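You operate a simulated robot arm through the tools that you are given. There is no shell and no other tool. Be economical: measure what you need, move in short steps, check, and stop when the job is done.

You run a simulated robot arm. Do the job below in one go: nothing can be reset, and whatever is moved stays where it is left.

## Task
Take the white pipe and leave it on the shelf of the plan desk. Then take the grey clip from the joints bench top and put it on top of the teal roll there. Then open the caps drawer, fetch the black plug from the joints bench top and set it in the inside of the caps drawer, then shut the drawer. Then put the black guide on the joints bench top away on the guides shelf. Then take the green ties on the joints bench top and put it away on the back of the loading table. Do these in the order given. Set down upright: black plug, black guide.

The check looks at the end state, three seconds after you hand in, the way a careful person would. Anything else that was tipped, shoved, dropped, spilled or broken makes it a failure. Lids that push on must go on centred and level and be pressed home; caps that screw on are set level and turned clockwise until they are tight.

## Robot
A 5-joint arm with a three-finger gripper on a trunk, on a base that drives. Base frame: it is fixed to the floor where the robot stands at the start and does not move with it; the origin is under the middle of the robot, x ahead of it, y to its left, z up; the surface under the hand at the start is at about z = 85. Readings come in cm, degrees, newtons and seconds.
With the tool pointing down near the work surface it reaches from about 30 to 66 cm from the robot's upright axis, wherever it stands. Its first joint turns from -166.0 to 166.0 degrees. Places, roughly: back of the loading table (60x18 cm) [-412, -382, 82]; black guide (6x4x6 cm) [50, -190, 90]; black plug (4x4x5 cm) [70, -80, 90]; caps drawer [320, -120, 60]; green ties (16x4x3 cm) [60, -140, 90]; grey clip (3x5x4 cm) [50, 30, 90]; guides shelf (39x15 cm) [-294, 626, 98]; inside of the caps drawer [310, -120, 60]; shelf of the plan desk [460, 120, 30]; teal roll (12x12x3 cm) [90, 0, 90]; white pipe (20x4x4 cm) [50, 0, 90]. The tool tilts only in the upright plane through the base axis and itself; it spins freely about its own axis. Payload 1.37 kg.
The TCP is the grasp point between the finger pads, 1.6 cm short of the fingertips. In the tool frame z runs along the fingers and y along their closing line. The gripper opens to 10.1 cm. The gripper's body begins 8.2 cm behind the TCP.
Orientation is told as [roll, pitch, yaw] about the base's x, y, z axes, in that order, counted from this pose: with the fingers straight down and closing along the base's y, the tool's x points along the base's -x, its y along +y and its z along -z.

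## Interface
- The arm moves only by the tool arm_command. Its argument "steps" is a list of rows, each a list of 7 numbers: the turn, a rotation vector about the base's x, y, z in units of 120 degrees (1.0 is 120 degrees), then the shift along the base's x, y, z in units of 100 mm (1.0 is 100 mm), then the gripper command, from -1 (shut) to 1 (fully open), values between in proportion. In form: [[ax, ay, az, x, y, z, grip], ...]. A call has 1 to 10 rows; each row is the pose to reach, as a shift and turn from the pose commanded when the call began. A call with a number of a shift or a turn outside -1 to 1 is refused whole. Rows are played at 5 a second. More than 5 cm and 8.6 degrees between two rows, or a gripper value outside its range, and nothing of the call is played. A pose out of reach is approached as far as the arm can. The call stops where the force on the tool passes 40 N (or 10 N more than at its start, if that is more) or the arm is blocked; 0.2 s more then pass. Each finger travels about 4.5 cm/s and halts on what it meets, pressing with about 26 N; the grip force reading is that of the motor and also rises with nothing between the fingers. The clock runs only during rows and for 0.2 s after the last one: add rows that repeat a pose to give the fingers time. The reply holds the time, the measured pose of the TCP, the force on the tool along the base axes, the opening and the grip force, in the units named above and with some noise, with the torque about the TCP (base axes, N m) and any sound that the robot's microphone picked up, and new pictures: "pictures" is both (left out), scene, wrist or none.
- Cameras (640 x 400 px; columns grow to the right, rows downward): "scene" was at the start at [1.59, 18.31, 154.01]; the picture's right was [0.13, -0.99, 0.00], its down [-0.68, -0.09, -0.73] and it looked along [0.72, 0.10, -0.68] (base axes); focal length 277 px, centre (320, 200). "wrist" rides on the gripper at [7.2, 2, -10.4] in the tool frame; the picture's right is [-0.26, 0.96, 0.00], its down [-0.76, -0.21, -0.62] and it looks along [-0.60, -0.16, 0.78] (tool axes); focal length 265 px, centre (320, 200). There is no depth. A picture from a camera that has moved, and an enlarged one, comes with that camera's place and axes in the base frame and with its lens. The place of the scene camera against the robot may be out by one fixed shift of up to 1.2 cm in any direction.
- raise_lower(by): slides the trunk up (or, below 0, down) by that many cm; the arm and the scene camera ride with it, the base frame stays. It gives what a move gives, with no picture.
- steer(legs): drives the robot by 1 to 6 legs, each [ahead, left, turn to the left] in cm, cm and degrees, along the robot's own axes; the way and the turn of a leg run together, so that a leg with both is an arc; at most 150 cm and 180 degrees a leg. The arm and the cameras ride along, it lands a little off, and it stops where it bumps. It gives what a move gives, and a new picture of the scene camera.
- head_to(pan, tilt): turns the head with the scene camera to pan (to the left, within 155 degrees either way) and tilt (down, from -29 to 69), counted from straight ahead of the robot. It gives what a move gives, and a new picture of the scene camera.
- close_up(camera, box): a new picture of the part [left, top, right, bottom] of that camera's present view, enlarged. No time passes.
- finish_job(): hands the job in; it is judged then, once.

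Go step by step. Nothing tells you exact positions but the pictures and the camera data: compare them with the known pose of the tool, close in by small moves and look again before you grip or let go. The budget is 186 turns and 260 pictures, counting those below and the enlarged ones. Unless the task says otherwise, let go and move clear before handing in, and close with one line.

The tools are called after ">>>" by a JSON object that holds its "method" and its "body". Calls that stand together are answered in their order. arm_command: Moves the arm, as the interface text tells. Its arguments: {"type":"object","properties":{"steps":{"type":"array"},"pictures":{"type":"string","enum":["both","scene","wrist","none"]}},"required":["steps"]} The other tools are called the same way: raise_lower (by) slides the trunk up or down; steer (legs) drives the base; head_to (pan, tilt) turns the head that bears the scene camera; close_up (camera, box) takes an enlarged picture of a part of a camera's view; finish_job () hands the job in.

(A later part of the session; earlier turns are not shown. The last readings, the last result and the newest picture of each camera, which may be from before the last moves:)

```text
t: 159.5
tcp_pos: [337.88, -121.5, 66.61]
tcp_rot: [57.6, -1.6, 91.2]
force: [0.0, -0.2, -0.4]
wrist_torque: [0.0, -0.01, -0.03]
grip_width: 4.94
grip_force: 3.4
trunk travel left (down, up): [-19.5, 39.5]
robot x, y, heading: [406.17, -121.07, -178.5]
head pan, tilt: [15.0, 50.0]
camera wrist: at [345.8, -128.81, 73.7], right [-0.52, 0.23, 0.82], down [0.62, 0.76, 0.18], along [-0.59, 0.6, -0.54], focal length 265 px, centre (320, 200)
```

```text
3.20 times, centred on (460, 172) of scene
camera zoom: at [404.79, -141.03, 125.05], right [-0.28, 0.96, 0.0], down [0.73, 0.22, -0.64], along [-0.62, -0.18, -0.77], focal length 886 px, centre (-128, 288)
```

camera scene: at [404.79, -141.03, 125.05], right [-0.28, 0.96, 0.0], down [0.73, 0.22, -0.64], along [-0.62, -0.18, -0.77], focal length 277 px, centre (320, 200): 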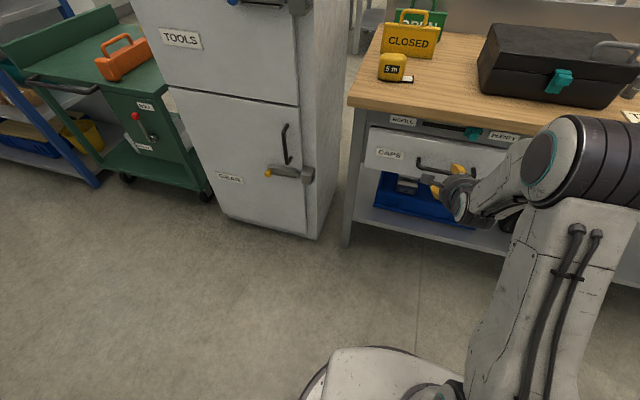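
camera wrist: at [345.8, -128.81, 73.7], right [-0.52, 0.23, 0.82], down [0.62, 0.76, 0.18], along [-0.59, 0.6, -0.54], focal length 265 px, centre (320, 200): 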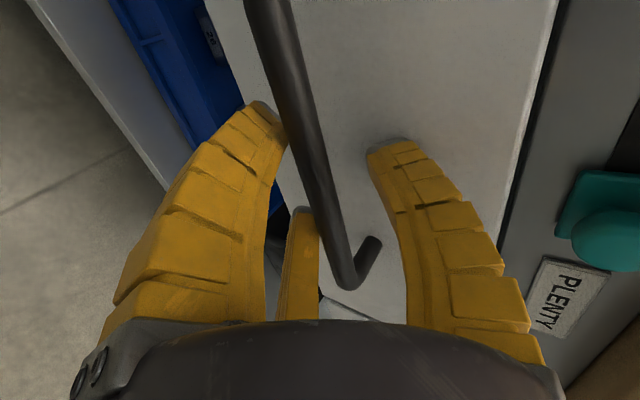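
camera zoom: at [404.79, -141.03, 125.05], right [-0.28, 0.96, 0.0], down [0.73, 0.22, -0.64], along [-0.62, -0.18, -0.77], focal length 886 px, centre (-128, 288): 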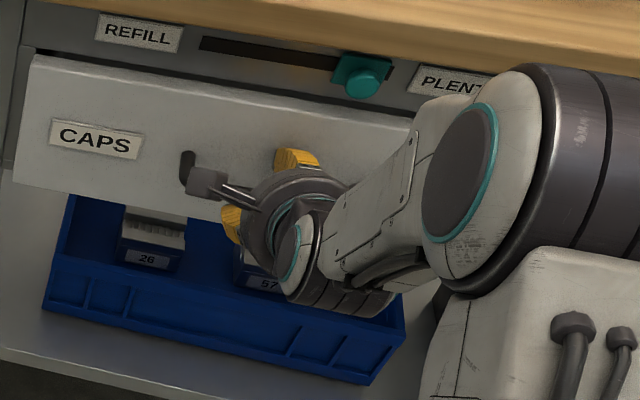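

The bar runs through the grasp point. I'll close on it.

>>> {"method": "arm_command", "body": {"steps": [[0, 0, 0, 0, 0, 0, -0.4], [0, 0, 0, 0, 0, 0, -0.7], [0, 0, 0, 0, 0, 0, -1], [0, 0, 0, 0, 0, 0, -1], [0, 0, 0, 0, 0, 0, -1]], "pictures": "wrist"}}

```text
t: 160.7
tcp_pos: [337.92, -121.3, 66.25]
tcp_rot: [57.1, -1.6, 91.2]
force: [4.5, 8.8, -17.7]
wrist_torque: [-0.47, 0.05, -0.5]
grip_width: 1.58
grip_force: 27.9
trunk travel left (down, up): [-19.5, 39.5]
robot x, y, heading: [406.59, -121.13, -178.8]
head pan, tilt: [15.0, 50.0]
camera wrist: at [345.84, -128.65, 73.4], right [-0.53, 0.23, 0.82], down [0.62, 0.76, 0.18], along [-0.58, 0.6, -0.55], focal length 265 px, centre (320, 200)
```

wrist: 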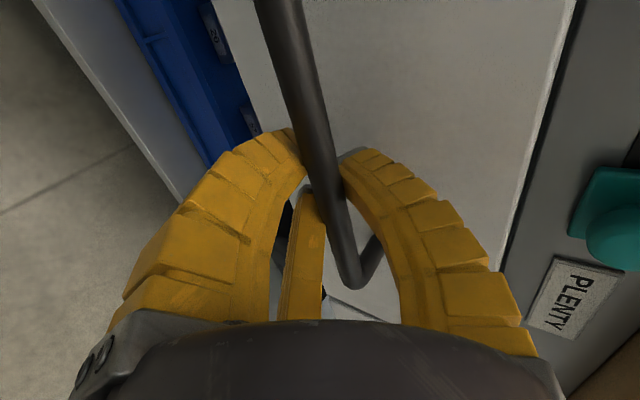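

Gripped. I'll relax the load a bit, then pull the drawer by backing up.

>>> {"method": "arm_command", "body": {"steps": [[0, 0, 0, 0, 0, -0.03, -1], [0, 0, 0, 0.1, 0, -0.03, -1], [0, 0, 0, 0.2, 0, -0.03, -1]], "pictures": "none"}}

>>> {"method": "steer", "body": {"legs": [[-22, 0, 0]]}}

```text
t: 161.5
tcp_pos: [339.92, -121.31, 66.29]
tcp_rot: [57.4, -1.6, 91.2]
force: [0.7, 11.6, -13.6]
wrist_torque: [-0.58, 0.0, -0.53]
grip_width: 1.6
grip_force: 28.4
trunk travel left (down, up): [-19.5, 39.5]
robot x, y, heading: [406.75, -121.39, -178.5]
head pan, tilt: [15.0, 50.0]
```

```text
t: 163.2
tcp_pos: [361.92, -121.4, 66.19]
tcp_rot: [57.3, -1.8, 91.6]
force: [-0.5, -20.0, -13.5]
wrist_torque: [-0.67, 0.01, -0.53]
grip_width: 1.59
grip_force: 28.3
trunk travel left (down, up): [-19.5, 39.5]
robot x, y, heading: [428.75, -120.57, -178.2]
head pan, tilt: [15.0, 50.0]
camera scene: at [426.81, -140.6, 125.02], right [-0.29, 0.96, 0.0], down [0.73, 0.22, -0.64], along [-0.61, -0.18, -0.77], focal length 277 px, centre (320, 200)
```

scene: 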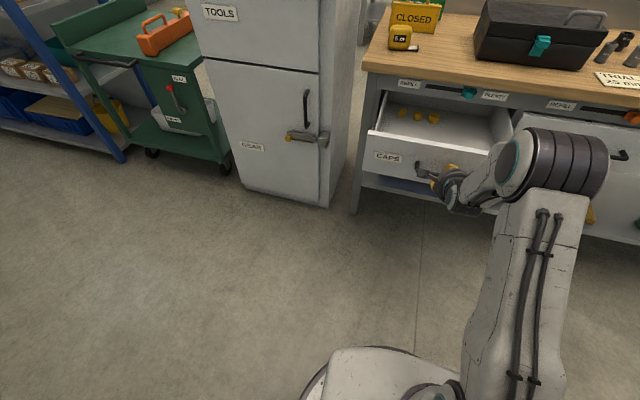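

The drawer is open about 24 cm, with a few yellow caps inside. I'll release and withdraw.

>>> {"method": "arm_command", "body": {"steps": [[0, 0, 0, 0, 0, 0, -0.4], [0, 0, 0, 0, 0, 0, 0], [0, 0, 0, 0, 0, 0, 0], [0, 0, 0, 0.17, 0, 0.1, 0], [0, 0, 0, 0.4, 0, 0.25, 0], [0, 0, 0, 0.7, 0, 0.45, 0], [0, 0, 0, 0.9, 0, 0.6, 0], [0, 0, 0, 0.9, 0, 0.6, 0]]}}

>>> {"method": "close_up", "body": {"camera": "scene", "box": [350, 60, 550, 185]}}

```text
t: 165.0
tcp_pos: [371.07, -121.23, 72.31]
tcp_rot: [57.5, -1.6, 91.8]
force: [0.1, 0.5, 0.7]
wrist_torque: [0.0, 0.02, 0.02]
grip_width: 5.43
grip_force: 3.0
trunk travel left (down, up): [-19.5, 39.5]
robot x, y, heading: [428.42, -120.6, -178.5]
head pan, tilt: [15.0, 50.0]
camera scene: at [426.97, -140.44, 125.05], right [-0.29, 0.96, 0.0], down [0.73, 0.22, -0.64], along [-0.62, -0.18, -0.77], focal length 277 px, centre (320, 200)
camera wrist: at [379.09, -128.55, 79.43], right [-0.52, 0.23, 0.82], down [0.61, 0.77, 0.18], along [-0.59, 0.6, -0.54], focal length 265 px, centre (320, 200)
```

scene: 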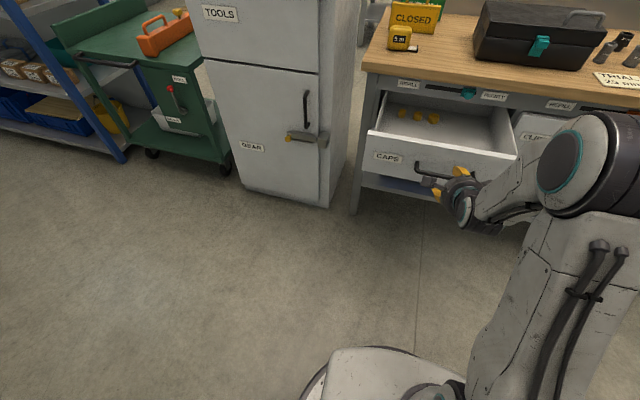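
wrist: 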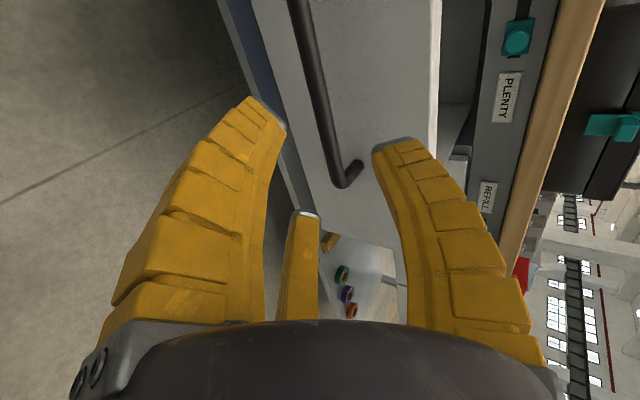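

```text
3.20 times, centred on (450, 122) of scene
camera zoom: at [426.97, -140.44, 125.05], right [-0.29, 0.96, 0.0], down [0.73, 0.22, -0.64], along [-0.62, -0.18, -0.77], focal length 886 px, centre (-96, 448)
```

zoom: 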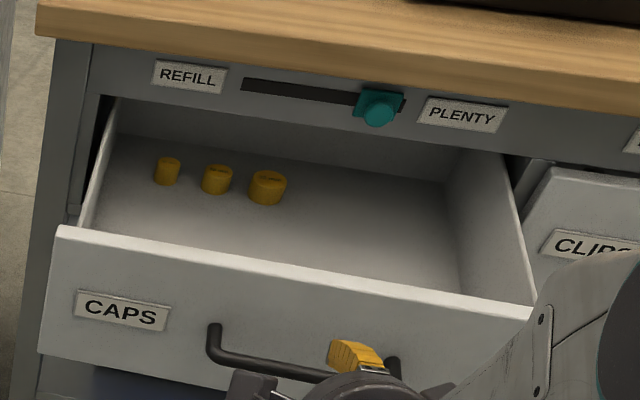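

The caps stand at the back left, leaving free space on the front right of the drawer. Next I'll raise the trunk, straighten the tool and drive to the front side of the joints bench for the black plug at about (69, −84).

>>> {"method": "raise_lower", "body": {"by": 28}}

>>> {"method": "arm_command", "body": {"steps": [[0, -0.07, 0, 0.1, 0, 0.2, 1], [0, -0.14, 0, 0.2, 0, 0.4, 1], [0, -0.21, 0, 0.3, 0, 0.6, 1], [0, -0.28, 0, 0.4, 0, 0.7, 1], [0, -0.35, 0, 0.5, 0, 0.8, 1], [0, -0.42, 0, 0.6, 0, 0.8, 1], [0, -0.48, 0, 0.7, 0, 0.8, 1], [0, -0.48, 0, 0.8, 0, 0.8, 1]], "pictures": "none"}}

>>> {"method": "steer", "body": {"legs": [[0, -65, 0], [35, 0, 0], [0, -145, 0], [130, 0, 0], [130, 0, 0], [140, 0, 0]]}}

```text
t: 167.8
tcp_pos: [370.88, -121.25, 100.31]
tcp_rot: [57.5, -1.6, 91.7]
force: [-0.6, -0.4, 1.0]
wrist_torque: [0.02, 0.03, 0.01]
grip_width: 5.45
grip_force: 2.8
trunk travel left (down, up): [-47.5, 11.5]
robot x, y, heading: [428.29, -120.61, -178.6]
head pan, tilt: [15.0, 50.0]
```

```text
t: 169.6
tcp_pos: [379.06, -121.34, 108.46]
tcp_rot: [-0.1, 0.0, 92.3]
force: [-0.3, 0.2, 0.8]
wrist_torque: [0.02, 0.02, -0.01]
grip_width: 10.08
grip_force: 0.1
trunk travel left (down, up): [-47.5, 11.5]
robot x, y, heading: [428.35, -120.37, -178.4]
head pan, tilt: [15.0, 50.0]
```

```text
t: 200.8
tcp_pos: [-61.79, 72.21, 108.42]
tcp_rot: [0.0, 0.1, 92.9]
force: [0.5, 0.4, 0.0]
wrist_torque: [-0.02, 0.0, 0.05]
grip_width: 10.08
grip_force: 0.1
trunk travel left (down, up): [-47.5, 11.5]
robot x, y, heading: [-12.39, 73.42, -177.7]
head pan, tilt: [15.0, 50.0]
camera scene: at [-13.63, 53.61, 153.05], right [-0.3, 0.95, 0.0], down [0.73, 0.23, -0.64], along [-0.61, -0.19, -0.77], focal length 277 px, centre (320, 200)
```

scene: 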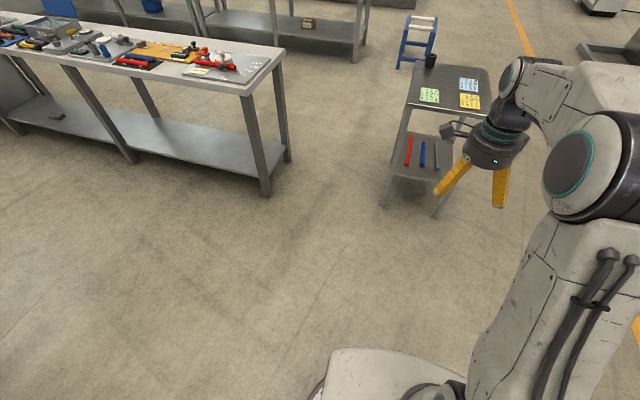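

>>> {"method": "steer", "body": {"legs": [[0, 0, 178], [0, -100, 0], [0, -54, 0]]}}

>>> {"method": "head_to", "body": {"pan": 0, "tilt": 35}}

```text
t: 215.9
tcp_pos: [38.78, -79.87, 108.37]
tcp_rot: [-0.2, 0.1, -88.9]
force: [0.7, 0.6, -0.6]
wrist_torque: [0.04, 0.01, 0.02]
grip_width: 10.07
grip_force: 0.0
trunk travel left (down, up): [-47.5, 11.5]
robot x, y, heading: [-10.7, -79.66, 0.3]
head pan, tilt: [15.0, 50.0]
camera scene: at [-10.08, -60.39, 153.05], right [0.27, -0.96, 0.0], down [-0.74, -0.21, -0.64], along [0.62, 0.17, -0.77], focal length 277 px, centre (320, 200)
```

scene: 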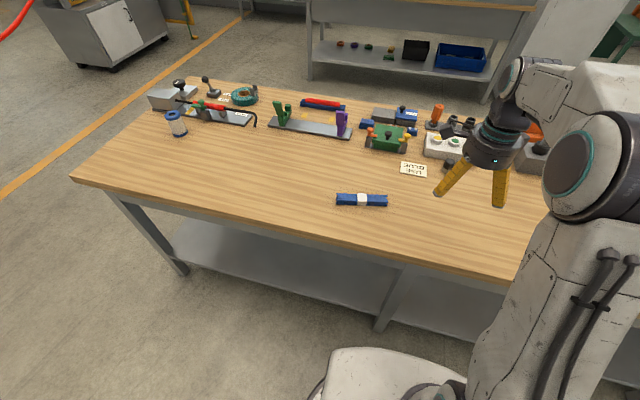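

```text
t: 216.7
tcp_pos: [38.7, -79.86, 108.35]
tcp_rot: [-0.1, 0.0, -88.8]
force: [-0.3, -0.3, 1.0]
wrist_torque: [-0.01, -0.05, 0.0]
grip_width: 10.04
grip_force: 0.0
trunk travel left (down, up): [-47.5, 11.5]
robot x, y, heading: [-11.19, -79.4, 0.6]
head pan, tilt: [0.0, 35.0]
camera scene: at [-8.69, -62.31, 155.21], right [0.01, -1.0, 0.0], down [-0.57, -0.01, -0.82], along [0.82, 0.01, -0.57], focal length 277 px, centre (320, 200)
```

scene: 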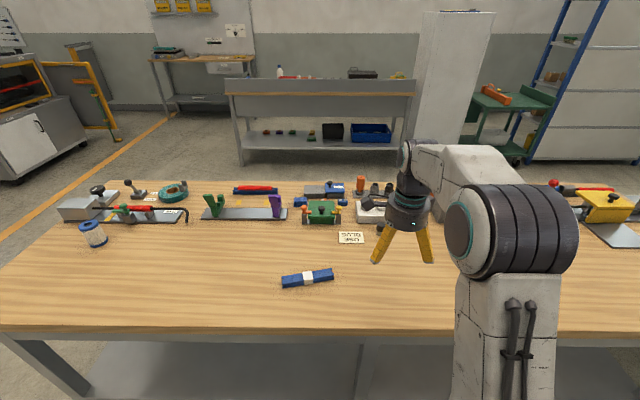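

The plug stands near (70, −84), beyond the "USE GLUE" card. I'll move up to the bench.

>>> {"method": "steer", "body": {"legs": [[0, -4.5, 0], [14, 0, 0]]}}

>>> {"method": "close_up", "body": {"camera": "scene", "box": [300, 170, 500, 295]}}

```text
t: 218.5
tcp_pos: [52.75, -84.23, 108.45]
tcp_rot: [-0.1, 0.0, -88.9]
force: [0.6, 0.1, 0.3]
wrist_torque: [0.02, 0.07, -0.01]
grip_width: 10.06
grip_force: 0.1
trunk travel left (down, up): [-47.5, 11.5]
robot x, y, heading: [3.53, -84.01, 0.6]
head pan, tilt: [0.0, 35.0]
camera scene: at [5.52, -66.72, 155.22], right [0.01, -1.0, 0.0], down [-0.57, -0.01, -0.82], along [0.82, 0.01, -0.57], focal length 277 px, centre (320, 200)
```

scene: 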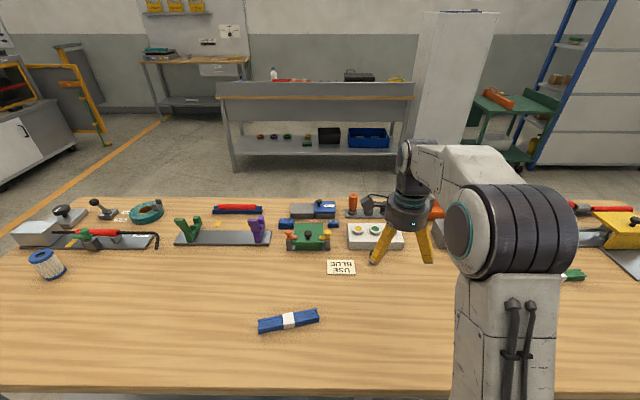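

```text
3.20 times, centred on (400, 232) of scene
camera zoom: at [5.52, -66.72, 155.22], right [0.01, -1.0, 0.0], down [-0.57, -0.01, -0.82], along [0.82, 0.01, -0.57], focal length 886 px, centre (64, 96)
```

zoom: 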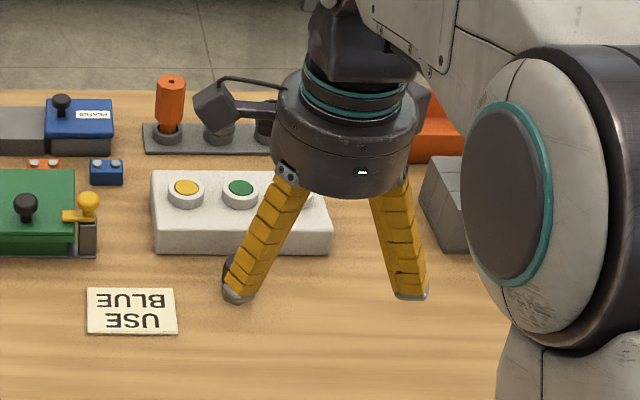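

The plug is hidden behind a finger, with a button box just beyond it. I'll spin the hand 60° so no finger points at that box, and look with the wrist camera.

>>> {"method": "arm_command", "body": {"steps": [[0, 0, 0.07, 0.1, 0, 0, 1], [0, 0, 0.14, 0.2, 0, 0, 1], [0, 0, 0.21, 0.3, 0, 0, 1], [0, 0, 0.28, 0.4, 0, 0, 1], [0, 0, 0.35, 0.5, 0, 0, 1], [0, 0, 0.42, 0.6, 0, 0, 1], [0, 0, 0.49, 0.7, 0, -0.1, 1], [0, 0, 0.5, 0.8, 0, -0.2, 1], [0, 0, 0.5, 0.8, 0, -0.2, 1]]}}

>>> {"method": "close_up", "body": {"camera": "scene", "box": [300, 190, 460, 290]}}

```text
t: 220.5
tcp_pos: [60.76, -84.27, 106.34]
tcp_rot: [0.0, -0.1, -28.8]
force: [-0.5, -0.5, 0.4]
wrist_torque: [0.02, 0.03, 0.01]
grip_width: 10.07
grip_force: 0.2
trunk travel left (down, up): [-47.5, 11.5]
robot x, y, heading: [3.03, -83.99, 0.8]
head pan, tilt: [0.0, 35.0]
camera scene: at [5.4, -66.73, 155.22], right [0.01, -1.0, 0.0], down [-0.57, -0.01, -0.82], along [0.82, 0.01, -0.57], focal length 277 px, centre (320, 200)
camera wrist: at [55.52, -79.09, 116.77], right [0.7, 0.72, 0.0], down [0.56, -0.55, 0.62], along [0.45, -0.43, -0.78], focal length 265 px, centre (320, 200)
```

scene: 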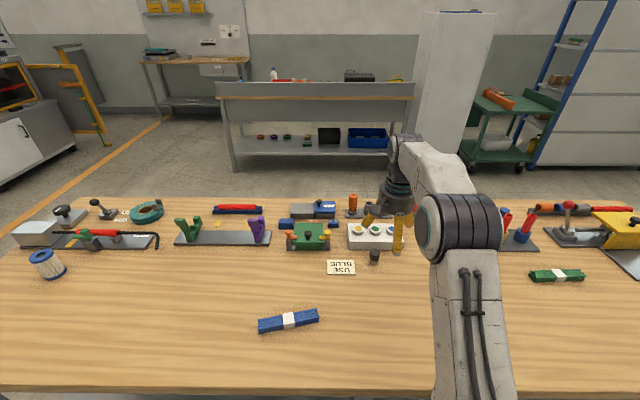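
wrist: 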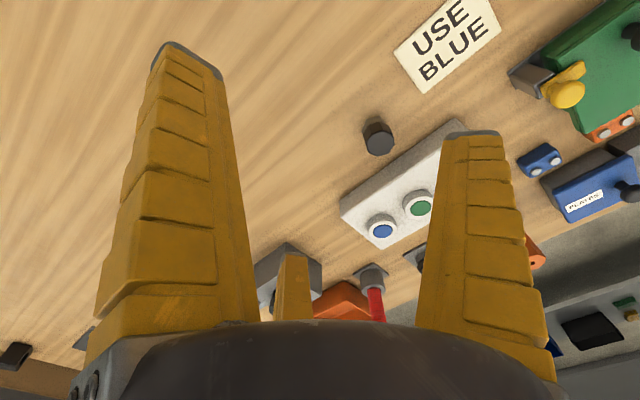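

```text
4.00 times, centred on (380, 240) of scene
camera zoom: at [5.4, -66.73, 155.22], right [0.01, -1.0, 0.0], down [-0.57, -0.01, -0.82], along [0.82, 0.01, -0.57], focal length 1108 px, centre (80, 40)
```

zoom: 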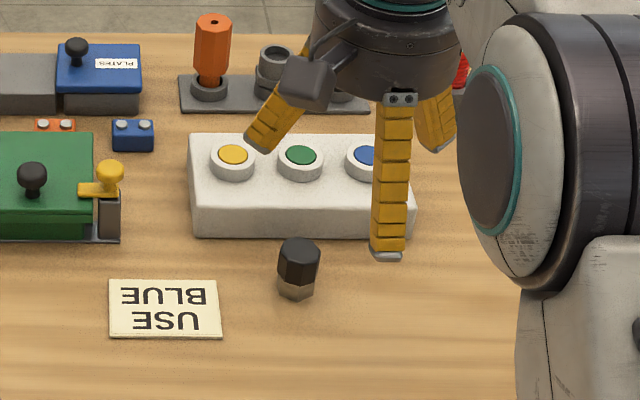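

The plug's hex body is at about (70.2, −83.8). I'll move over it and check again.

>>> {"method": "arm_command", "body": {"steps": [[0, 0, 0, 0.4, 0.04, 0, 1], [0, 0, 0, 0.8, 0.04, 0, 1], [0, 0, 0, 0.94, 0.04, -0.3, 1], [0, 0, 0, 0.94, 0.04, -0.7, 1], [0, 0, 0, 0.94, 0.04, -0.9, 1], [0, 0, 0, 0.94, 0.04, -0.9, 1]]}}

>>> {"method": "close_up", "body": {"camera": "scene", "box": [300, 190, 460, 290]}}

```text
t: 221.9
tcp_pos: [68.06, -83.86, 97.71]
tcp_rot: [0.1, 0.1, -28.9]
force: [-0.4, 0.2, -0.3]
wrist_torque: [0.04, -0.01, -0.02]
grip_width: 10.07
grip_force: 0.1
out of reach, approached as far as the arm can: row 2, 3, 4, 5, 6
trunk travel left (down, up): [-47.5, 11.5]
robot x, y, heading: [3.39, -84.13, 0.8]
head pan, tilt: [0.0, 35.0]
camera scene: at [5.39, -66.73, 155.22], right [0.01, -1.0, 0.0], down [-0.57, -0.01, -0.82], along [0.82, 0.01, -0.57], focal length 277 px, centre (320, 200)
camera wrist: at [62.92, -78.73, 108.03], right [0.7, 0.72, 0.0], down [0.56, -0.55, 0.62], along [0.44, -0.43, -0.78], focal length 265 px, centre (320, 200)
```

scene: 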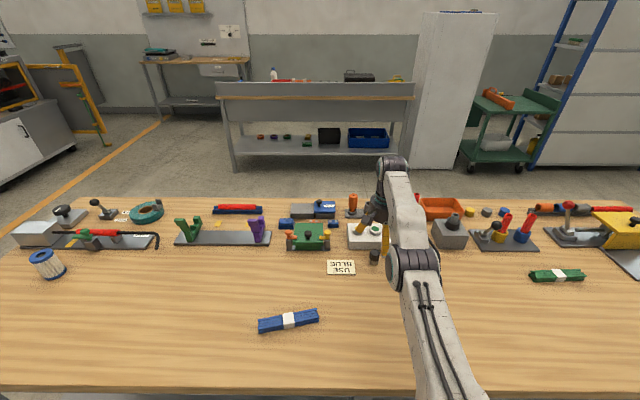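
wrist: 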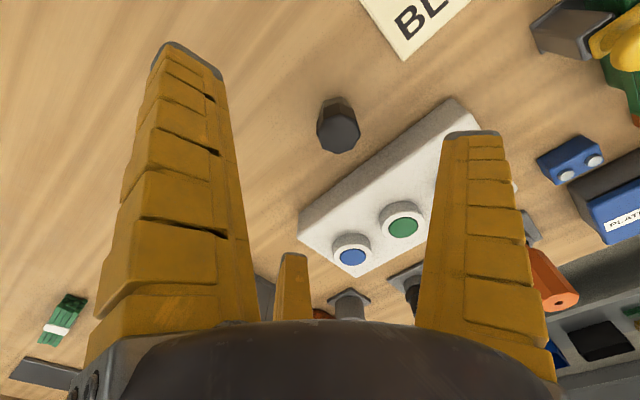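

```text
4.00 times, centred on (380, 240) of scene
camera zoom: at [5.39, -66.73, 155.22], right [0.01, -1.0, 0.0], down [-0.57, -0.01, -0.82], along [0.82, 0.01, -0.57], focal length 1108 px, centre (80, 40)
```

zoom: 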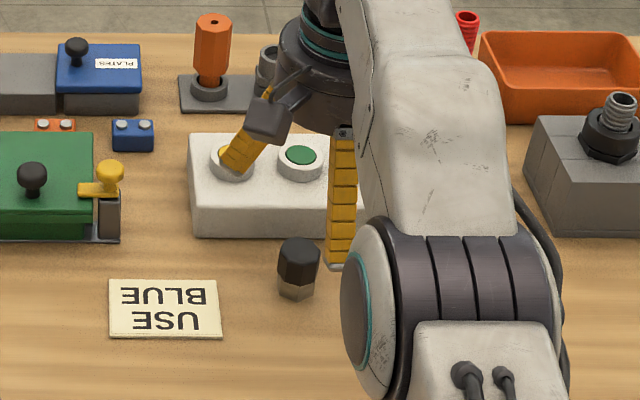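

The arm is about 2 cm short. I'll check the base's clearance to the bench before creeping closer.

>>> {"method": "head_to", "body": {"pan": 25, "tilt": 69}}

```text
t: 222.9
tcp_pos: [68.21, -83.81, 97.53]
tcp_rot: [-0.1, -0.1, -28.9]
force: [-0.5, 0.6, 0.1]
wrist_torque: [0.01, 0.01, 0.02]
grip_width: 10.03
grip_force: 0.0
trunk travel left (down, up): [-47.5, 11.5]
robot x, y, heading: [3.36, -84.28, 0.7]
head pan, tilt: [25.0, 68.8]
camera scene: at [1.66, -64.4, 150.86], right [0.43, -0.9, 0.0], down [-0.84, -0.4, -0.36], along [0.33, 0.16, -0.93], focal length 277 px, centre (320, 200)
```

scene: 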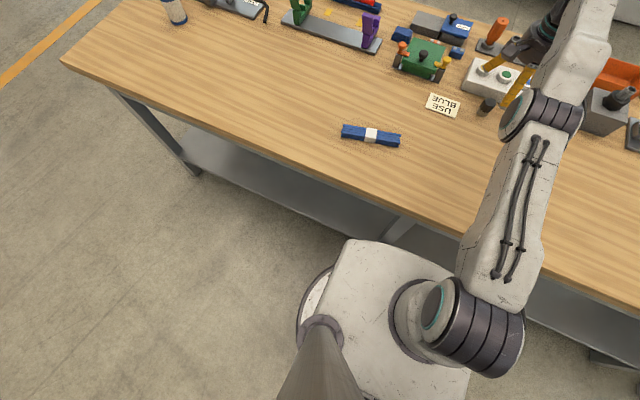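

The base is already at the bench edge. Instead of driving closer I'll lean the tool outward about 7° to gain reach.

>>> {"method": "arm_command", "body": {"steps": [[0, -0.03, 0, 0, 0, 0, 1], [0, -0.06, 0, 0, 0, 0, 1], [0, -0.06, 0, 0, 0, 0, 1]], "pictures": "wrist"}}

>>> {"method": "head_to", "body": {"pan": 0, "tilt": 45}}

```text
t: 223.7
tcp_pos: [70.97, -83.84, 98.27]
tcp_rot: [3.5, -6.3, -29.0]
force: [0.2, -0.7, 0.2]
wrist_torque: [-0.02, -0.01, 0.01]
grip_width: 10.04
grip_force: 0.0
out of reach, approached as far as the arm can: row 1, 2, 3
trunk travel left (down, up): [-47.5, 11.5]
robot x, y, heading: [3.89, -83.61, 0.5]
head pan, tilt: [25.0, 68.8]
camera wrist: at [64.37, -78.75, 107.93], right [0.69, 0.72, 0.09], down [0.48, -0.55, 0.69], along [0.54, -0.43, -0.72], focal length 265 px, centre (320, 200)
```

wrist: 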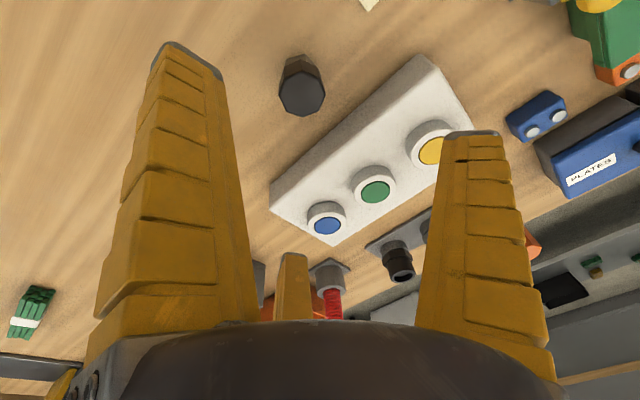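

```text
t: 224.6
tcp_pos: [70.91, -83.86, 98.17]
tcp_rot: [3.4, -6.2, -29.2]
force: [-0.4, 0.0, -0.3]
wrist_torque: [-0.01, 0.0, -0.01]
grip_width: 10.06
grip_force: 0.2
trunk travel left (down, up): [-47.5, 11.5]
robot x, y, heading: [3.02, -84.2, 0.6]
head pan, tilt: [0.0, 45.0]
camera scene: at [4.73, -66.73, 153.73], right [0.01, -1.0, 0.0], down [-0.71, -0.01, -0.71], along [0.71, 0.01, -0.71], focal length 277 px, centre (320, 200)
```

scene: 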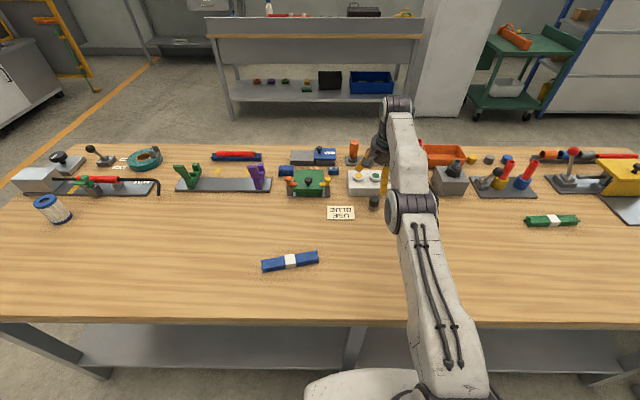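

>>> {"method": "arm_command", "body": {"steps": [[0, 0, 0, -0.08, 0.01, -0.3, 1], [0, 0, 0, -0.08, 0.01, -0.7, 1], [0, 0, 0, -0.08, 0.01, -1.0, 1], [0, 0, 0, -0.08, 0.01, -1.0, 0.6]], "pictures": "wrist"}}

>>> {"method": "close_up", "body": {"camera": "scene", "box": [320, 130, 480, 230]}}

```text
t: 225.6
tcp_pos: [72.3, -83.78, 89.49]
tcp_rot: [4.0, -7.1, -29.1]
force: [-6.9, 0.7, 37.0]
wrist_torque: [-0.15, -1.2, 0.11]
grip_width: 9.39
grip_force: 24.0
out of reach, approached as far as the arm can: row 1, 2, 3, 4
trunk travel left (down, up): [-47.5, 11.5]
robot x, y, heading: [3.39, -83.87, 0.7]
head pan, tilt: [0.0, 45.0]
camera wrist: at [65.6, -78.59, 98.99], right [0.69, 0.72, 0.1], down [0.47, -0.55, 0.69], along [0.55, -0.43, -0.71], focal length 265 px, centre (320, 200)
```

wrist: 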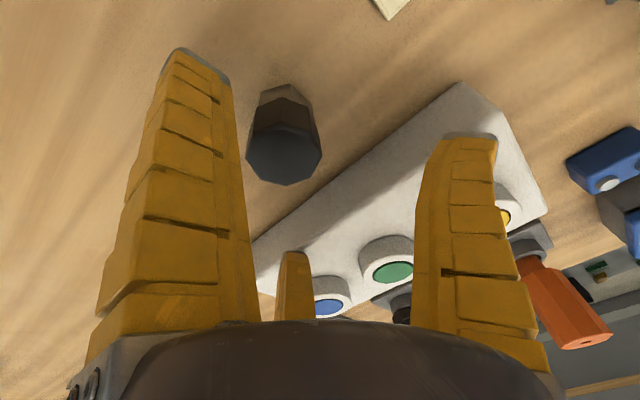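

```text
4.00 times, centred on (400, 180) of scene
camera zoom: at [4.1, -66.74, 153.81], right [0.01, -1.0, 0.0], down [-0.7, -0.01, -0.71], along [0.71, 0.01, -0.7], focal length 1108 px, centre (0, 280)
```

zoom: 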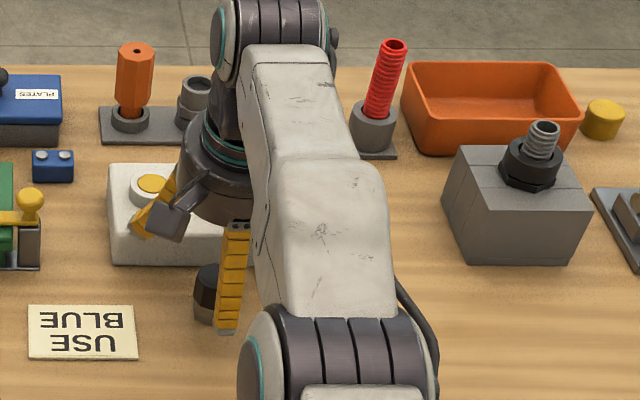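

A finger landed on the button box's top edge, because the arm overshot in x. I'll lift straight away.

>>> {"method": "arm_command", "body": {"steps": [[0, 0, 0, 0, 0, 0.2, 0.9], [0, 0, 0, 0, 0, 0.5, 0.9], [0, 0, 0, 0, 0, 0.8, 0.9], [0, 0, 0, 0, 0, 0.8, 0.9]], "pictures": "wrist"}}

>>> {"method": "close_up", "body": {"camera": "scene", "box": [320, 130, 480, 230]}}

```text
t: 226.6
tcp_pos: [71.44, -83.72, 96.16]
tcp_rot: [3.3, -6.2, -29.2]
force: [0.2, 0.2, 0.7]
wrist_torque: [0.01, -0.05, -0.05]
grip_width: 9.65
grip_force: 0.2
out of reach, approached as far as the arm can: row 3, 4
trunk travel left (down, up): [-47.5, 11.5]
robot x, y, heading: [3.54, -84.08, 0.5]
head pan, tilt: [0.0, 45.0]
camera wrist: at [64.92, -78.57, 105.93], right [0.69, 0.72, 0.09], down [0.48, -0.55, 0.69], along [0.54, -0.43, -0.72], focal length 265 px, centre (320, 200)
```

wrist: 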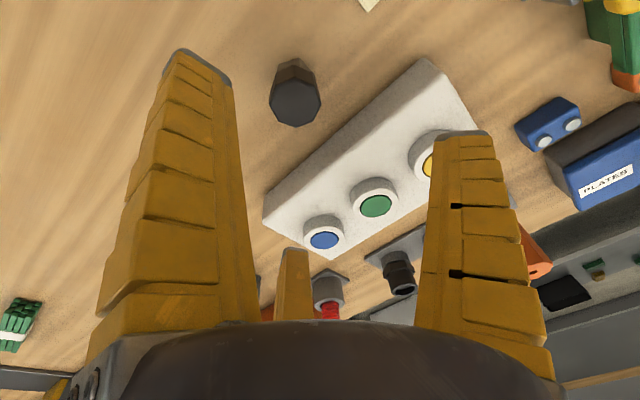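

```text
4.00 times, centred on (400, 180) of scene
camera zoom: at [4.76, -66.73, 153.73], right [0.01, -1.0, 0.0], down [-0.71, -0.01, -0.71], along [0.71, 0.01, -0.71], focal length 1108 px, centre (0, 280)
```

zoom: 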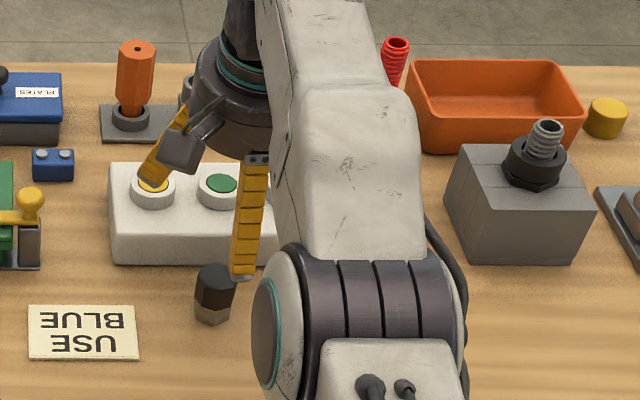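

The box didn't move. I'll correct x in a small move, watching the measured pose.

>>> {"method": "arm_command", "body": {"steps": [[0, 0, 0, -0.1, 0, 0, 0.6], [0, 0, 0, -0.2, 0, -0.1, 0.5], [0, 0, 0, -0.2, 0, -0.1, 0.5]], "pictures": "none"}}

```text
t: 227.4
tcp_pos: [71.04, -83.78, 95.58]
tcp_rot: [3.4, -6.5, -29.1]
force: [0.5, 0.1, 1.1]
wrist_torque: [0.02, 0.01, 0.0]
grip_width: 7.83
grip_force: 2.1
out of reach, approached as far as the arm can: row 1, 2, 3
trunk travel left (down, up): [-47.5, 11.5]
robot x, y, heading: [3.62, -83.9, 0.6]
head pan, tilt: [0.0, 45.0]
```

>>> {"method": "arm_command", "body": {"steps": [[0, 0, 0, -0.15, 0, 0, 0.5], [0, 0, 0, -0.3, 0, -0.1, 0.5], [0, 0, 0, -0.3, 0, -0.1, 0.5]], "pictures": "none"}}

```text
t: 228.2
tcp_pos: [66.45, -83.75, 94.0]
tcp_rot: [3.5, -6.4, -29.1]
force: [0.7, -0.8, 0.1]
wrist_torque: [-0.04, -0.01, 0.02]
grip_width: 7.81
grip_force: 2.4
trunk travel left (down, up): [-47.5, 11.5]
robot x, y, heading: [3.39, -83.74, 0.5]
head pan, tilt: [0.0, 45.0]
```

The arm is at full stretch. I'll lift a bit and creep the base ahead 3 cm instead.

>>> {"method": "arm_command", "body": {"steps": [[0, 0.03, 0, -0.1, 0, 0.2, 0.6], [0, 0.058, 0, -0.2, 0, 0.4, 0.6], [0, 0.058, 0, -0.2, 0, 0.4, 0.6]], "pictures": "none"}}

>>> {"method": "steer", "body": {"legs": [[3, 0, 0]]}}

```text
t: 229.0
tcp_pos: [64.51, -83.75, 98.24]
tcp_rot: [0.1, -0.2, -29.0]
force: [0.0, 0.9, -0.3]
wrist_torque: [0.0, -0.01, -0.02]
grip_width: 8.32
grip_force: 1.6
trunk travel left (down, up): [-47.5, 11.5]
robot x, y, heading: [3.47, -84.14, 0.5]
head pan, tilt: [0.0, 45.0]
```

```text
t: 229.8
tcp_pos: [67.53, -83.71, 98.2]
tcp_rot: [0.1, -0.1, -28.9]
force: [0.6, 0.1, -0.7]
wrist_torque: [0.0, 0.06, -0.01]
grip_width: 8.3
grip_force: 1.6
trunk travel left (down, up): [-47.5, 11.5]
robot x, y, heading: [6.53, -83.81, 0.8]
head pan, tilt: [0.0, 45.0]
camera scene: at [7.86, -66.7, 153.73], right [0.01, -1.0, 0.0], down [-0.71, -0.01, -0.71], along [0.71, 0.01, -0.71], focal length 277 px, centre (320, 200)
```

scene: 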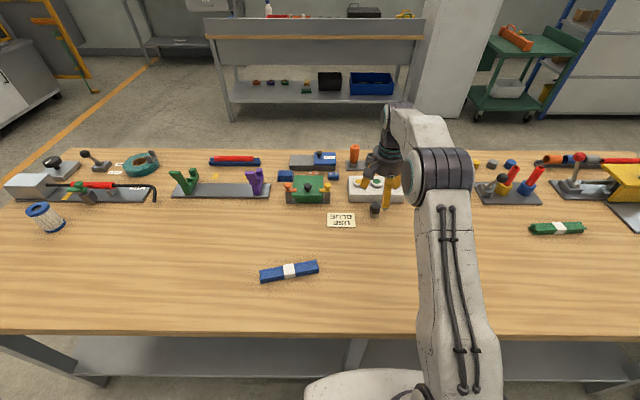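

No bump. I'll move over the plug with the tool vertical.

>>> {"method": "arm_command", "body": {"steps": [[0, 0, 0, 0.26, 0, 0, 0.6], [0, 0, 0, 0.26, 0, -0.3, 0.6], [0, 0, 0, 0.26, 0, -0.3, 0.6]], "pictures": "wrist"}}

>>> {"method": "close_up", "body": {"camera": "scene", "box": [320, 150, 480, 250]}}

```text
t: 230.6
tcp_pos: [70.15, -83.79, 95.12]
tcp_rot: [0.1, -0.2, -29.0]
force: [-0.5, 0.0, 0.7]
wrist_torque: [0.0, -0.02, 0.02]
grip_width: 8.29
grip_force: 1.5
trunk travel left (down, up): [-47.5, 11.5]
robot x, y, heading: [6.45, -84.13, 0.7]
head pan, tilt: [0.0, 45.0]
camera wrist: at [64.77, -78.59, 105.55], right [0.7, 0.72, 0.0], down [0.56, -0.55, 0.62], along [0.45, -0.43, -0.78], focal length 265 px, centre (320, 200)
```

wrist: 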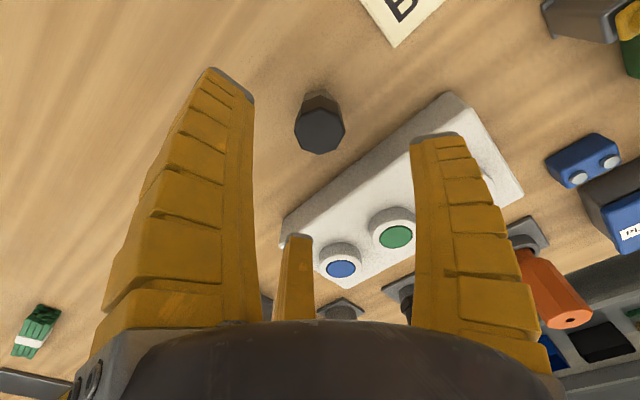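

```text
4.00 times, centred on (400, 200) of scene
camera zoom: at [7.71, -66.7, 153.74], right [0.01, -1.0, 0.0], down [-0.71, -0.01, -0.71], along [0.71, 0.01, -0.71], focal length 1108 px, centre (0, 200)
```

zoom: 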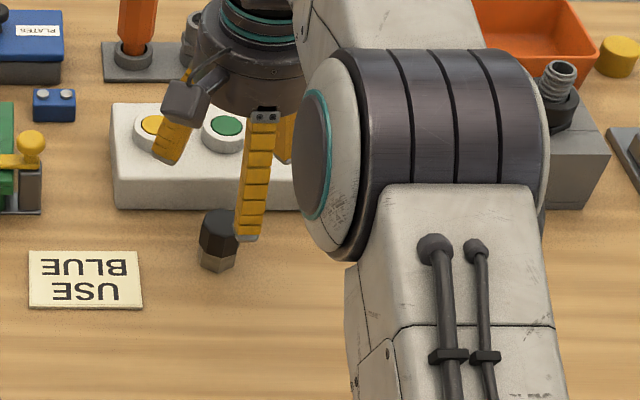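

>>> {"method": "arm_command", "body": {"steps": [[0, 0, 0, -0.03, 0.04, -0.2, 0.6], [0, 0, 0, -0.03, 0.04, -0.5, 0.6], [0, 0, 0, -0.03, 0.04, -0.72, 0.6], [0, 0, 0, -0.03, 0.04, -0.72, 0.6]], "pictures": "wrist"}}

>>> {"method": "close_up", "body": {"camera": "scene", "box": [320, 150, 480, 250]}}

```text
t: 231.6
tcp_pos: [69.79, -83.31, 87.99]
tcp_rot: [0.1, -0.2, -29.0]
force: [-0.2, -0.1, 0.3]
wrist_torque: [0.02, -0.02, -0.03]
grip_width: 8.28
grip_force: 1.5
trunk travel left (down, up): [-47.5, 11.5]
robot x, y, heading: [6.59, -83.91, 0.6]
head pan, tilt: [0.0, 45.0]
camera wrist: at [64.49, -78.16, 98.38], right [0.7, 0.72, 0.0], down [0.56, -0.55, 0.62], along [0.45, -0.43, -0.78], focal length 265 px, centre (320, 200)
```

wrist: 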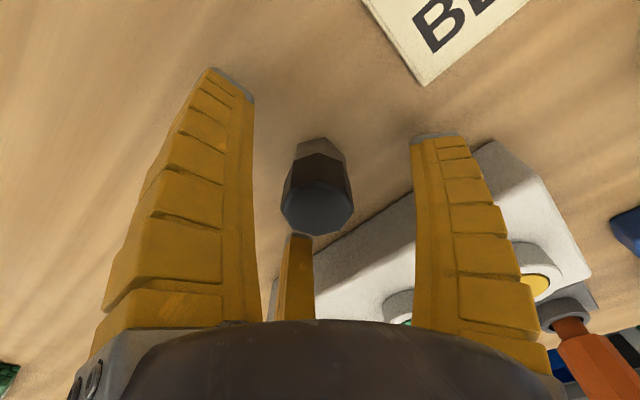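

```text
4.00 times, centred on (400, 200) of scene
camera zoom: at [7.72, -66.7, 153.74], right [0.01, -1.0, 0.0], down [-0.71, -0.01, -0.71], along [0.71, 0.01, -0.71], focal length 1108 px, centre (0, 200)
```

zoom: 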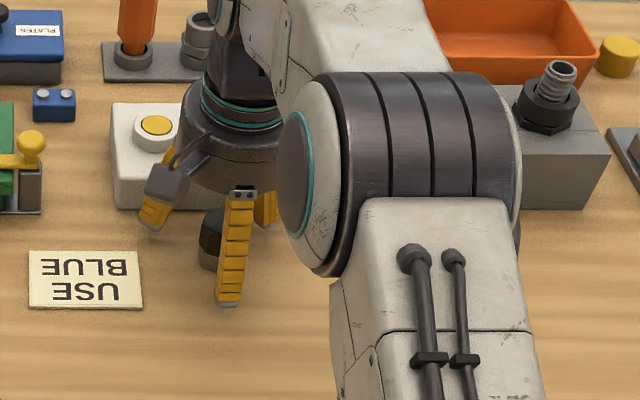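

Well centred. Closing.

>>> {"method": "arm_command", "body": {"steps": [[0, 0, 0, 0, 0, 0, 0.2], [0, 0, 0, 0, 0, 0, 0], [0, 0, 0, 0, 0, 0, -0.2], [0, 0, 0, 0, 0, 0, -0.5], [0, 0, 0, 0, 0, 0, -1], [0, 0, 0, 0, 0, 0, -1], [0, 0, 0, 0, 0, 0, -1]], "pictures": "wrist"}}

```text
t: 233.2
tcp_pos: [69.84, -83.35, 88.16]
tcp_rot: [0.2, -0.3, -28.9]
force: [-0.6, -0.1, 7.0]
wrist_torque: [-0.04, 0.1, -0.02]
grip_width: 2.74
grip_force: 25.9
trunk travel left (down, up): [-47.5, 11.5]
robot x, y, heading: [6.31, -84.2, 0.8]
head pan, tilt: [0.0, 45.0]
camera wrist: at [64.46, -78.17, 98.51], right [0.7, 0.72, 0.0], down [0.56, -0.55, 0.62], along [0.45, -0.43, -0.78], focal length 265 px, centre (320, 200)
```

wrist: 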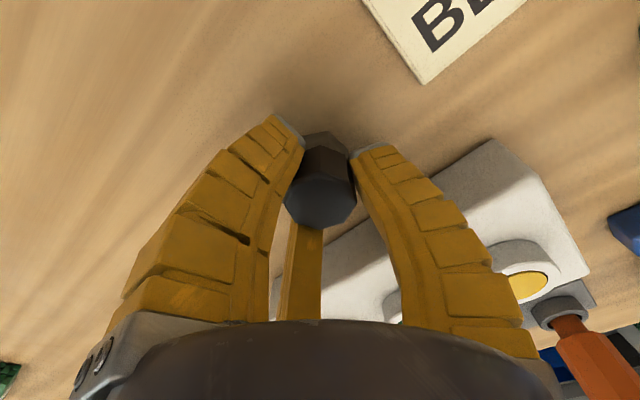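

>>> {"method": "arm_command", "body": {"steps": [[0, 0, 0, 0, 0, 0.1, -1], [0, 0, 0, 0, 0, 0.4, -1], [0, 0, 0, -0.1, 0, 0.8, -1], [0, 0, 0, -0.2, 0, 1.0, -1], [0, 0, 0, -0.5, 0, 1.0, -1], [0, 0, 0, -0.5, 0, 1.0, -1]], "pictures": "wrist"}}

>>> {"method": "close_up", "body": {"camera": "scene", "box": [320, 130, 480, 230]}}

```text
t: 234.6
tcp_pos: [64.8, -83.21, 98.12]
tcp_rot: [0.1, -0.3, -28.8]
force: [-0.3, 1.3, -1.0]
wrist_torque: [0.0, 0.03, 0.02]
grip_width: 2.55
grip_force: 25.8
trunk travel left (down, up): [-47.5, 11.5]
robot x, y, heading: [6.46, -83.71, 0.5]
head pan, tilt: [0.0, 45.0]
camera wrist: at [59.45, -78.22, 108.46], right [0.7, 0.72, 0.0], down [0.56, -0.55, 0.62], along [0.45, -0.43, -0.78], focal length 265 px, centre (320, 200)
```

wrist: 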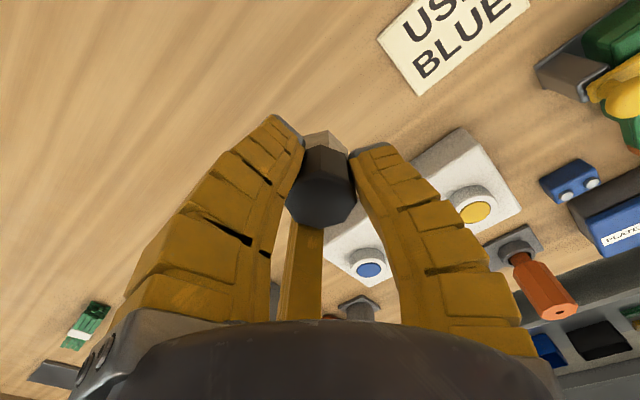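

```text
4.00 times, centred on (400, 180) of scene
camera zoom: at [7.73, -66.7, 153.74], right [0.01, -1.0, 0.0], down [-0.71, -0.01, -0.71], along [0.71, 0.01, -0.71], focal length 1108 px, centre (0, 280)
```

zoom: 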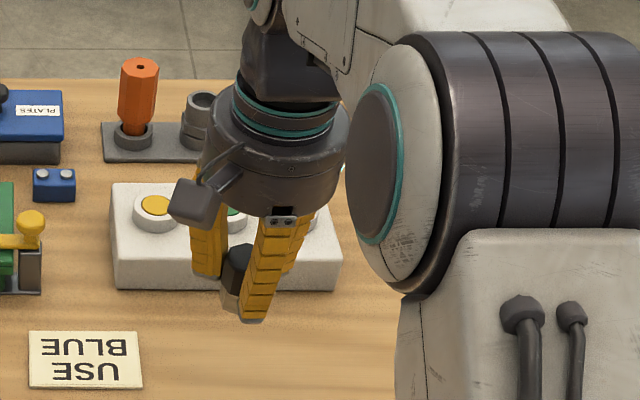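

Held securely and upright. I'll pull in and drive back to the open drawer.

>>> {"method": "arm_command", "body": {"steps": [[0, 0, 0, -0.4, 0, 0.2, -1], [0, 0, 0, -0.8, 0, 0.4, -1], [0, 0, 0, -1.0, 0, 0.7, -1], [0, 0, 0, -1.0, 0, 1.0, -1]], "pictures": "none"}}

>>> {"method": "steer", "body": {"legs": [[-20, 0, 0], [0, 100, 0], [0, 64, 0], [0, 0, -179], [-140, 0, 0]]}}

```text
t: 235.6
tcp_pos: [54.65, -83.21, 107.97]
tcp_rot: [0.1, -0.2, -28.9]
force: [0.0, 1.3, -1.6]
wrist_torque: [0.01, 0.01, 0.01]
grip_width: 2.54
grip_force: 26.4
trunk travel left (down, up): [-47.5, 11.5]
robot x, y, heading: [6.34, -83.78, 0.4]
head pan, tilt: [0.0, 45.0]
```

```text
t: 259.1
tcp_pos: [77.02, 83.82, 107.82]
tcp_rot: [0.1, -0.1, 153.0]
force: [-0.4, 0.3, -1.1]
wrist_torque: [-0.01, 0.02, 0.01]
grip_width: 2.53
grip_force: 26.4
trunk travel left (down, up): [-47.5, 11.5]
robot x, y, heading: [124.97, 85.76, -177.4]
head pan, tilt: [0.0, 45.0]
camera scene: at [123.3, 68.14, 153.74], right [-0.04, 1.0, 0.0], down [0.71, 0.03, -0.71], along [-0.71, -0.03, -0.71], focal length 277 px, centre (320, 200)
```

scene: 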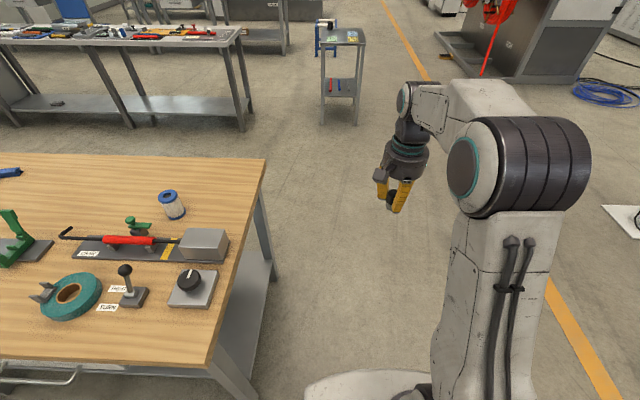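

The clip is still nicely on the roll. I'll continue to the caps drawer.

>>> {"method": "steer", "body": {"legs": [[0, 0, -2.5], [-140, 0, 0], [-130, 0, 0], [0, 145, 0], [-4, 52, 0]]}}

```text
t: 282.1
tcp_pos: [348.33, -111.52, 108.02]
tcp_rot: [0.1, -0.3, 149.6]
force: [0.6, -0.7, -1.0]
wrist_torque: [0.05, -0.03, 0.01]
grip_width: 2.49
grip_force: 26.2
trunk travel left (down, up): [-47.5, 11.5]
robot x, y, heading: [396.31, -112.13, 179.1]
head pan, tilt: [0.0, 45.0]
camera scene: at [393.62, -129.9, 153.73], right [0.02, 1.0, 0.0], down [0.71, -0.01, -0.71], along [-0.71, 0.01, -0.71], focal length 277 px, centre (320, 200)
```

scene: 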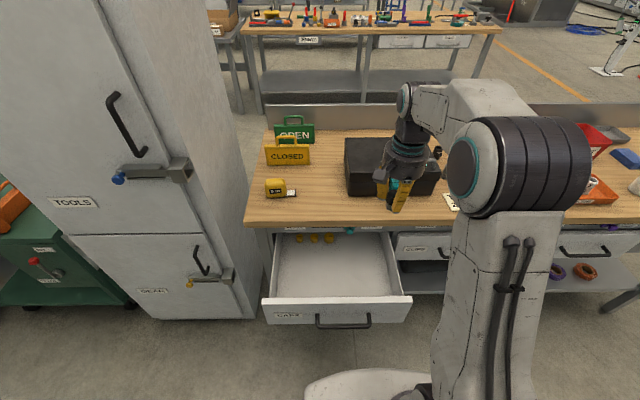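

I'm above the drawer. The free spot is near (346, −114). I'll position and lower the trunk.

>>> {"method": "arm_command", "body": {"steps": [[0, 0, 0, -0.2, -0.28, 0, -1], [0, 0, 0, -0.2, -0.28, 0, -1]], "pictures": "none"}}

>>> {"method": "raise_lower", "body": {"by": -36}}

>>> {"method": "head_to", "body": {"pan": 10, "tilt": 40}}

>>> {"method": "close_up", "body": {"camera": "scene", "box": [240, 130, 480, 280]}}

```text
t: 282.6
tcp_pos: [346.25, -114.21, 108.04]
tcp_rot: [0.1, -0.2, 149.5]
force: [-0.5, 0.2, -0.2]
wrist_torque: [0.0, -0.01, 0.01]
grip_width: 2.53
grip_force: 26.3
trunk travel left (down, up): [-47.5, 11.5]
robot x, y, heading: [396.61, -112.09, 179.1]
head pan, tilt: [0.0, 45.0]
```

```text
t: 286.1
tcp_pos: [346.29, -114.17, 72.03]
tcp_rot: [0.1, -0.2, 149.7]
force: [-0.4, 0.0, 0.1]
wrist_torque: [-0.03, -0.01, -0.02]
grip_width: 2.52
grip_force: 26.0
trunk travel left (down, up): [-11.5, 47.5]
robot x, y, heading: [396.27, -111.82, 179.1]
head pan, tilt: [0.0, 45.0]
```

```text
t: 286.9
tcp_pos: [346.26, -114.25, 72.03]
tcp_rot: [0.2, -0.2, 149.7]
force: [-0.2, -0.5, -0.4]
wrist_torque: [-0.02, 0.0, 0.01]
grip_width: 2.5
grip_force: 26.2
trunk travel left (down, up): [-11.5, 47.5]
robot x, y, heading: [396.67, -111.83, 179.1]
head pan, tilt: [10.0, 40.0]
camera scene: at [393.36, -131.31, 118.46], right [-0.16, 0.99, 0.0], down [0.64, 0.1, -0.77], along [-0.76, -0.12, -0.64], focal length 277 px, centre (320, 200)
```

scene: 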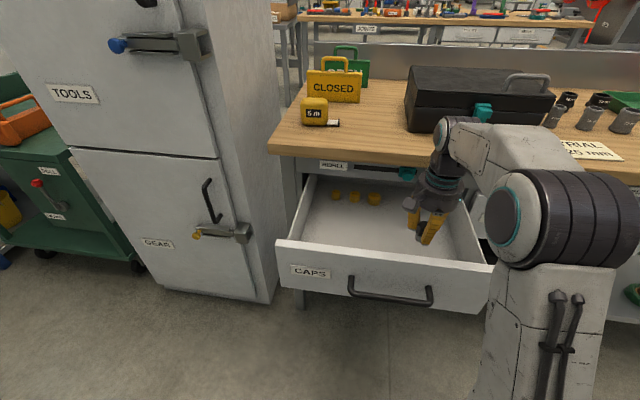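

```text
2.67 times, centred on (360, 205) of scene
camera zoom: at [393.36, -131.31, 118.46], right [-0.16, 0.99, 0.0], down [0.64, 0.1, -0.77], along [-0.76, -0.12, -0.64], focal length 739 px, centre (213, 187)
```

zoom: 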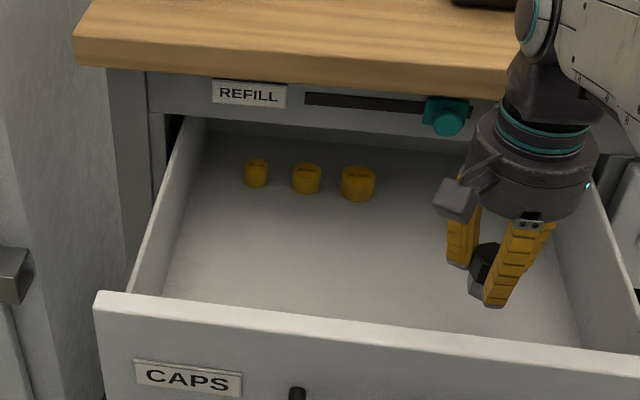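

>>> {"method": "arm_command", "body": {"steps": [[0, 0, 0, 0, 0, -0.2, -1], [0, 0, 0, 0, 0, -0.45, -1], [0, 0, 0, 0, 0, -0.65, -1], [0, 0, 0, 0, 0, -0.65, -1]], "pictures": "none"}}

>>> {"method": "close_up", "body": {"camera": "scene", "box": [340, 150, 500, 250]}}

```text
t: 287.9
tcp_pos: [346.22, -114.19, 65.46]
tcp_rot: [0.1, -0.3, 149.5]
force: [-0.5, 0.2, -0.1]
wrist_torque: [0.01, 0.01, 0.02]
grip_width: 2.51
grip_force: 26.2
trunk travel left (down, up): [-11.5, 47.5]
robot x, y, heading: [397.03, -112.01, 179.3]
head pan, tilt: [10.0, 40.0]
```

```text
4.00 times, centred on (420, 200) of scene
camera zoom: at [393.35, -131.32, 118.46], right [-0.16, 0.99, 0.0], down [0.63, 0.1, -0.77], along [-0.76, -0.12, -0.64], focal length 1108 px, centre (-80, 200)
```

zoom: 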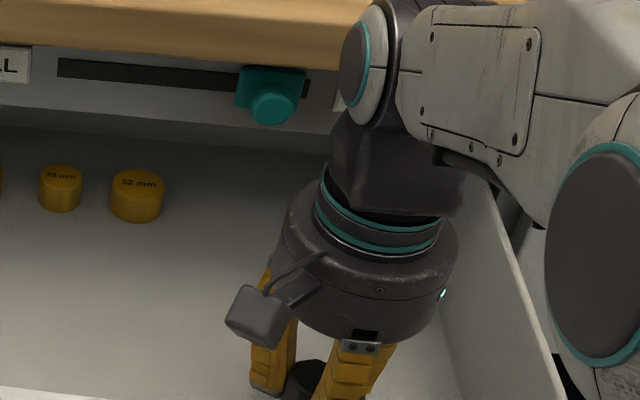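

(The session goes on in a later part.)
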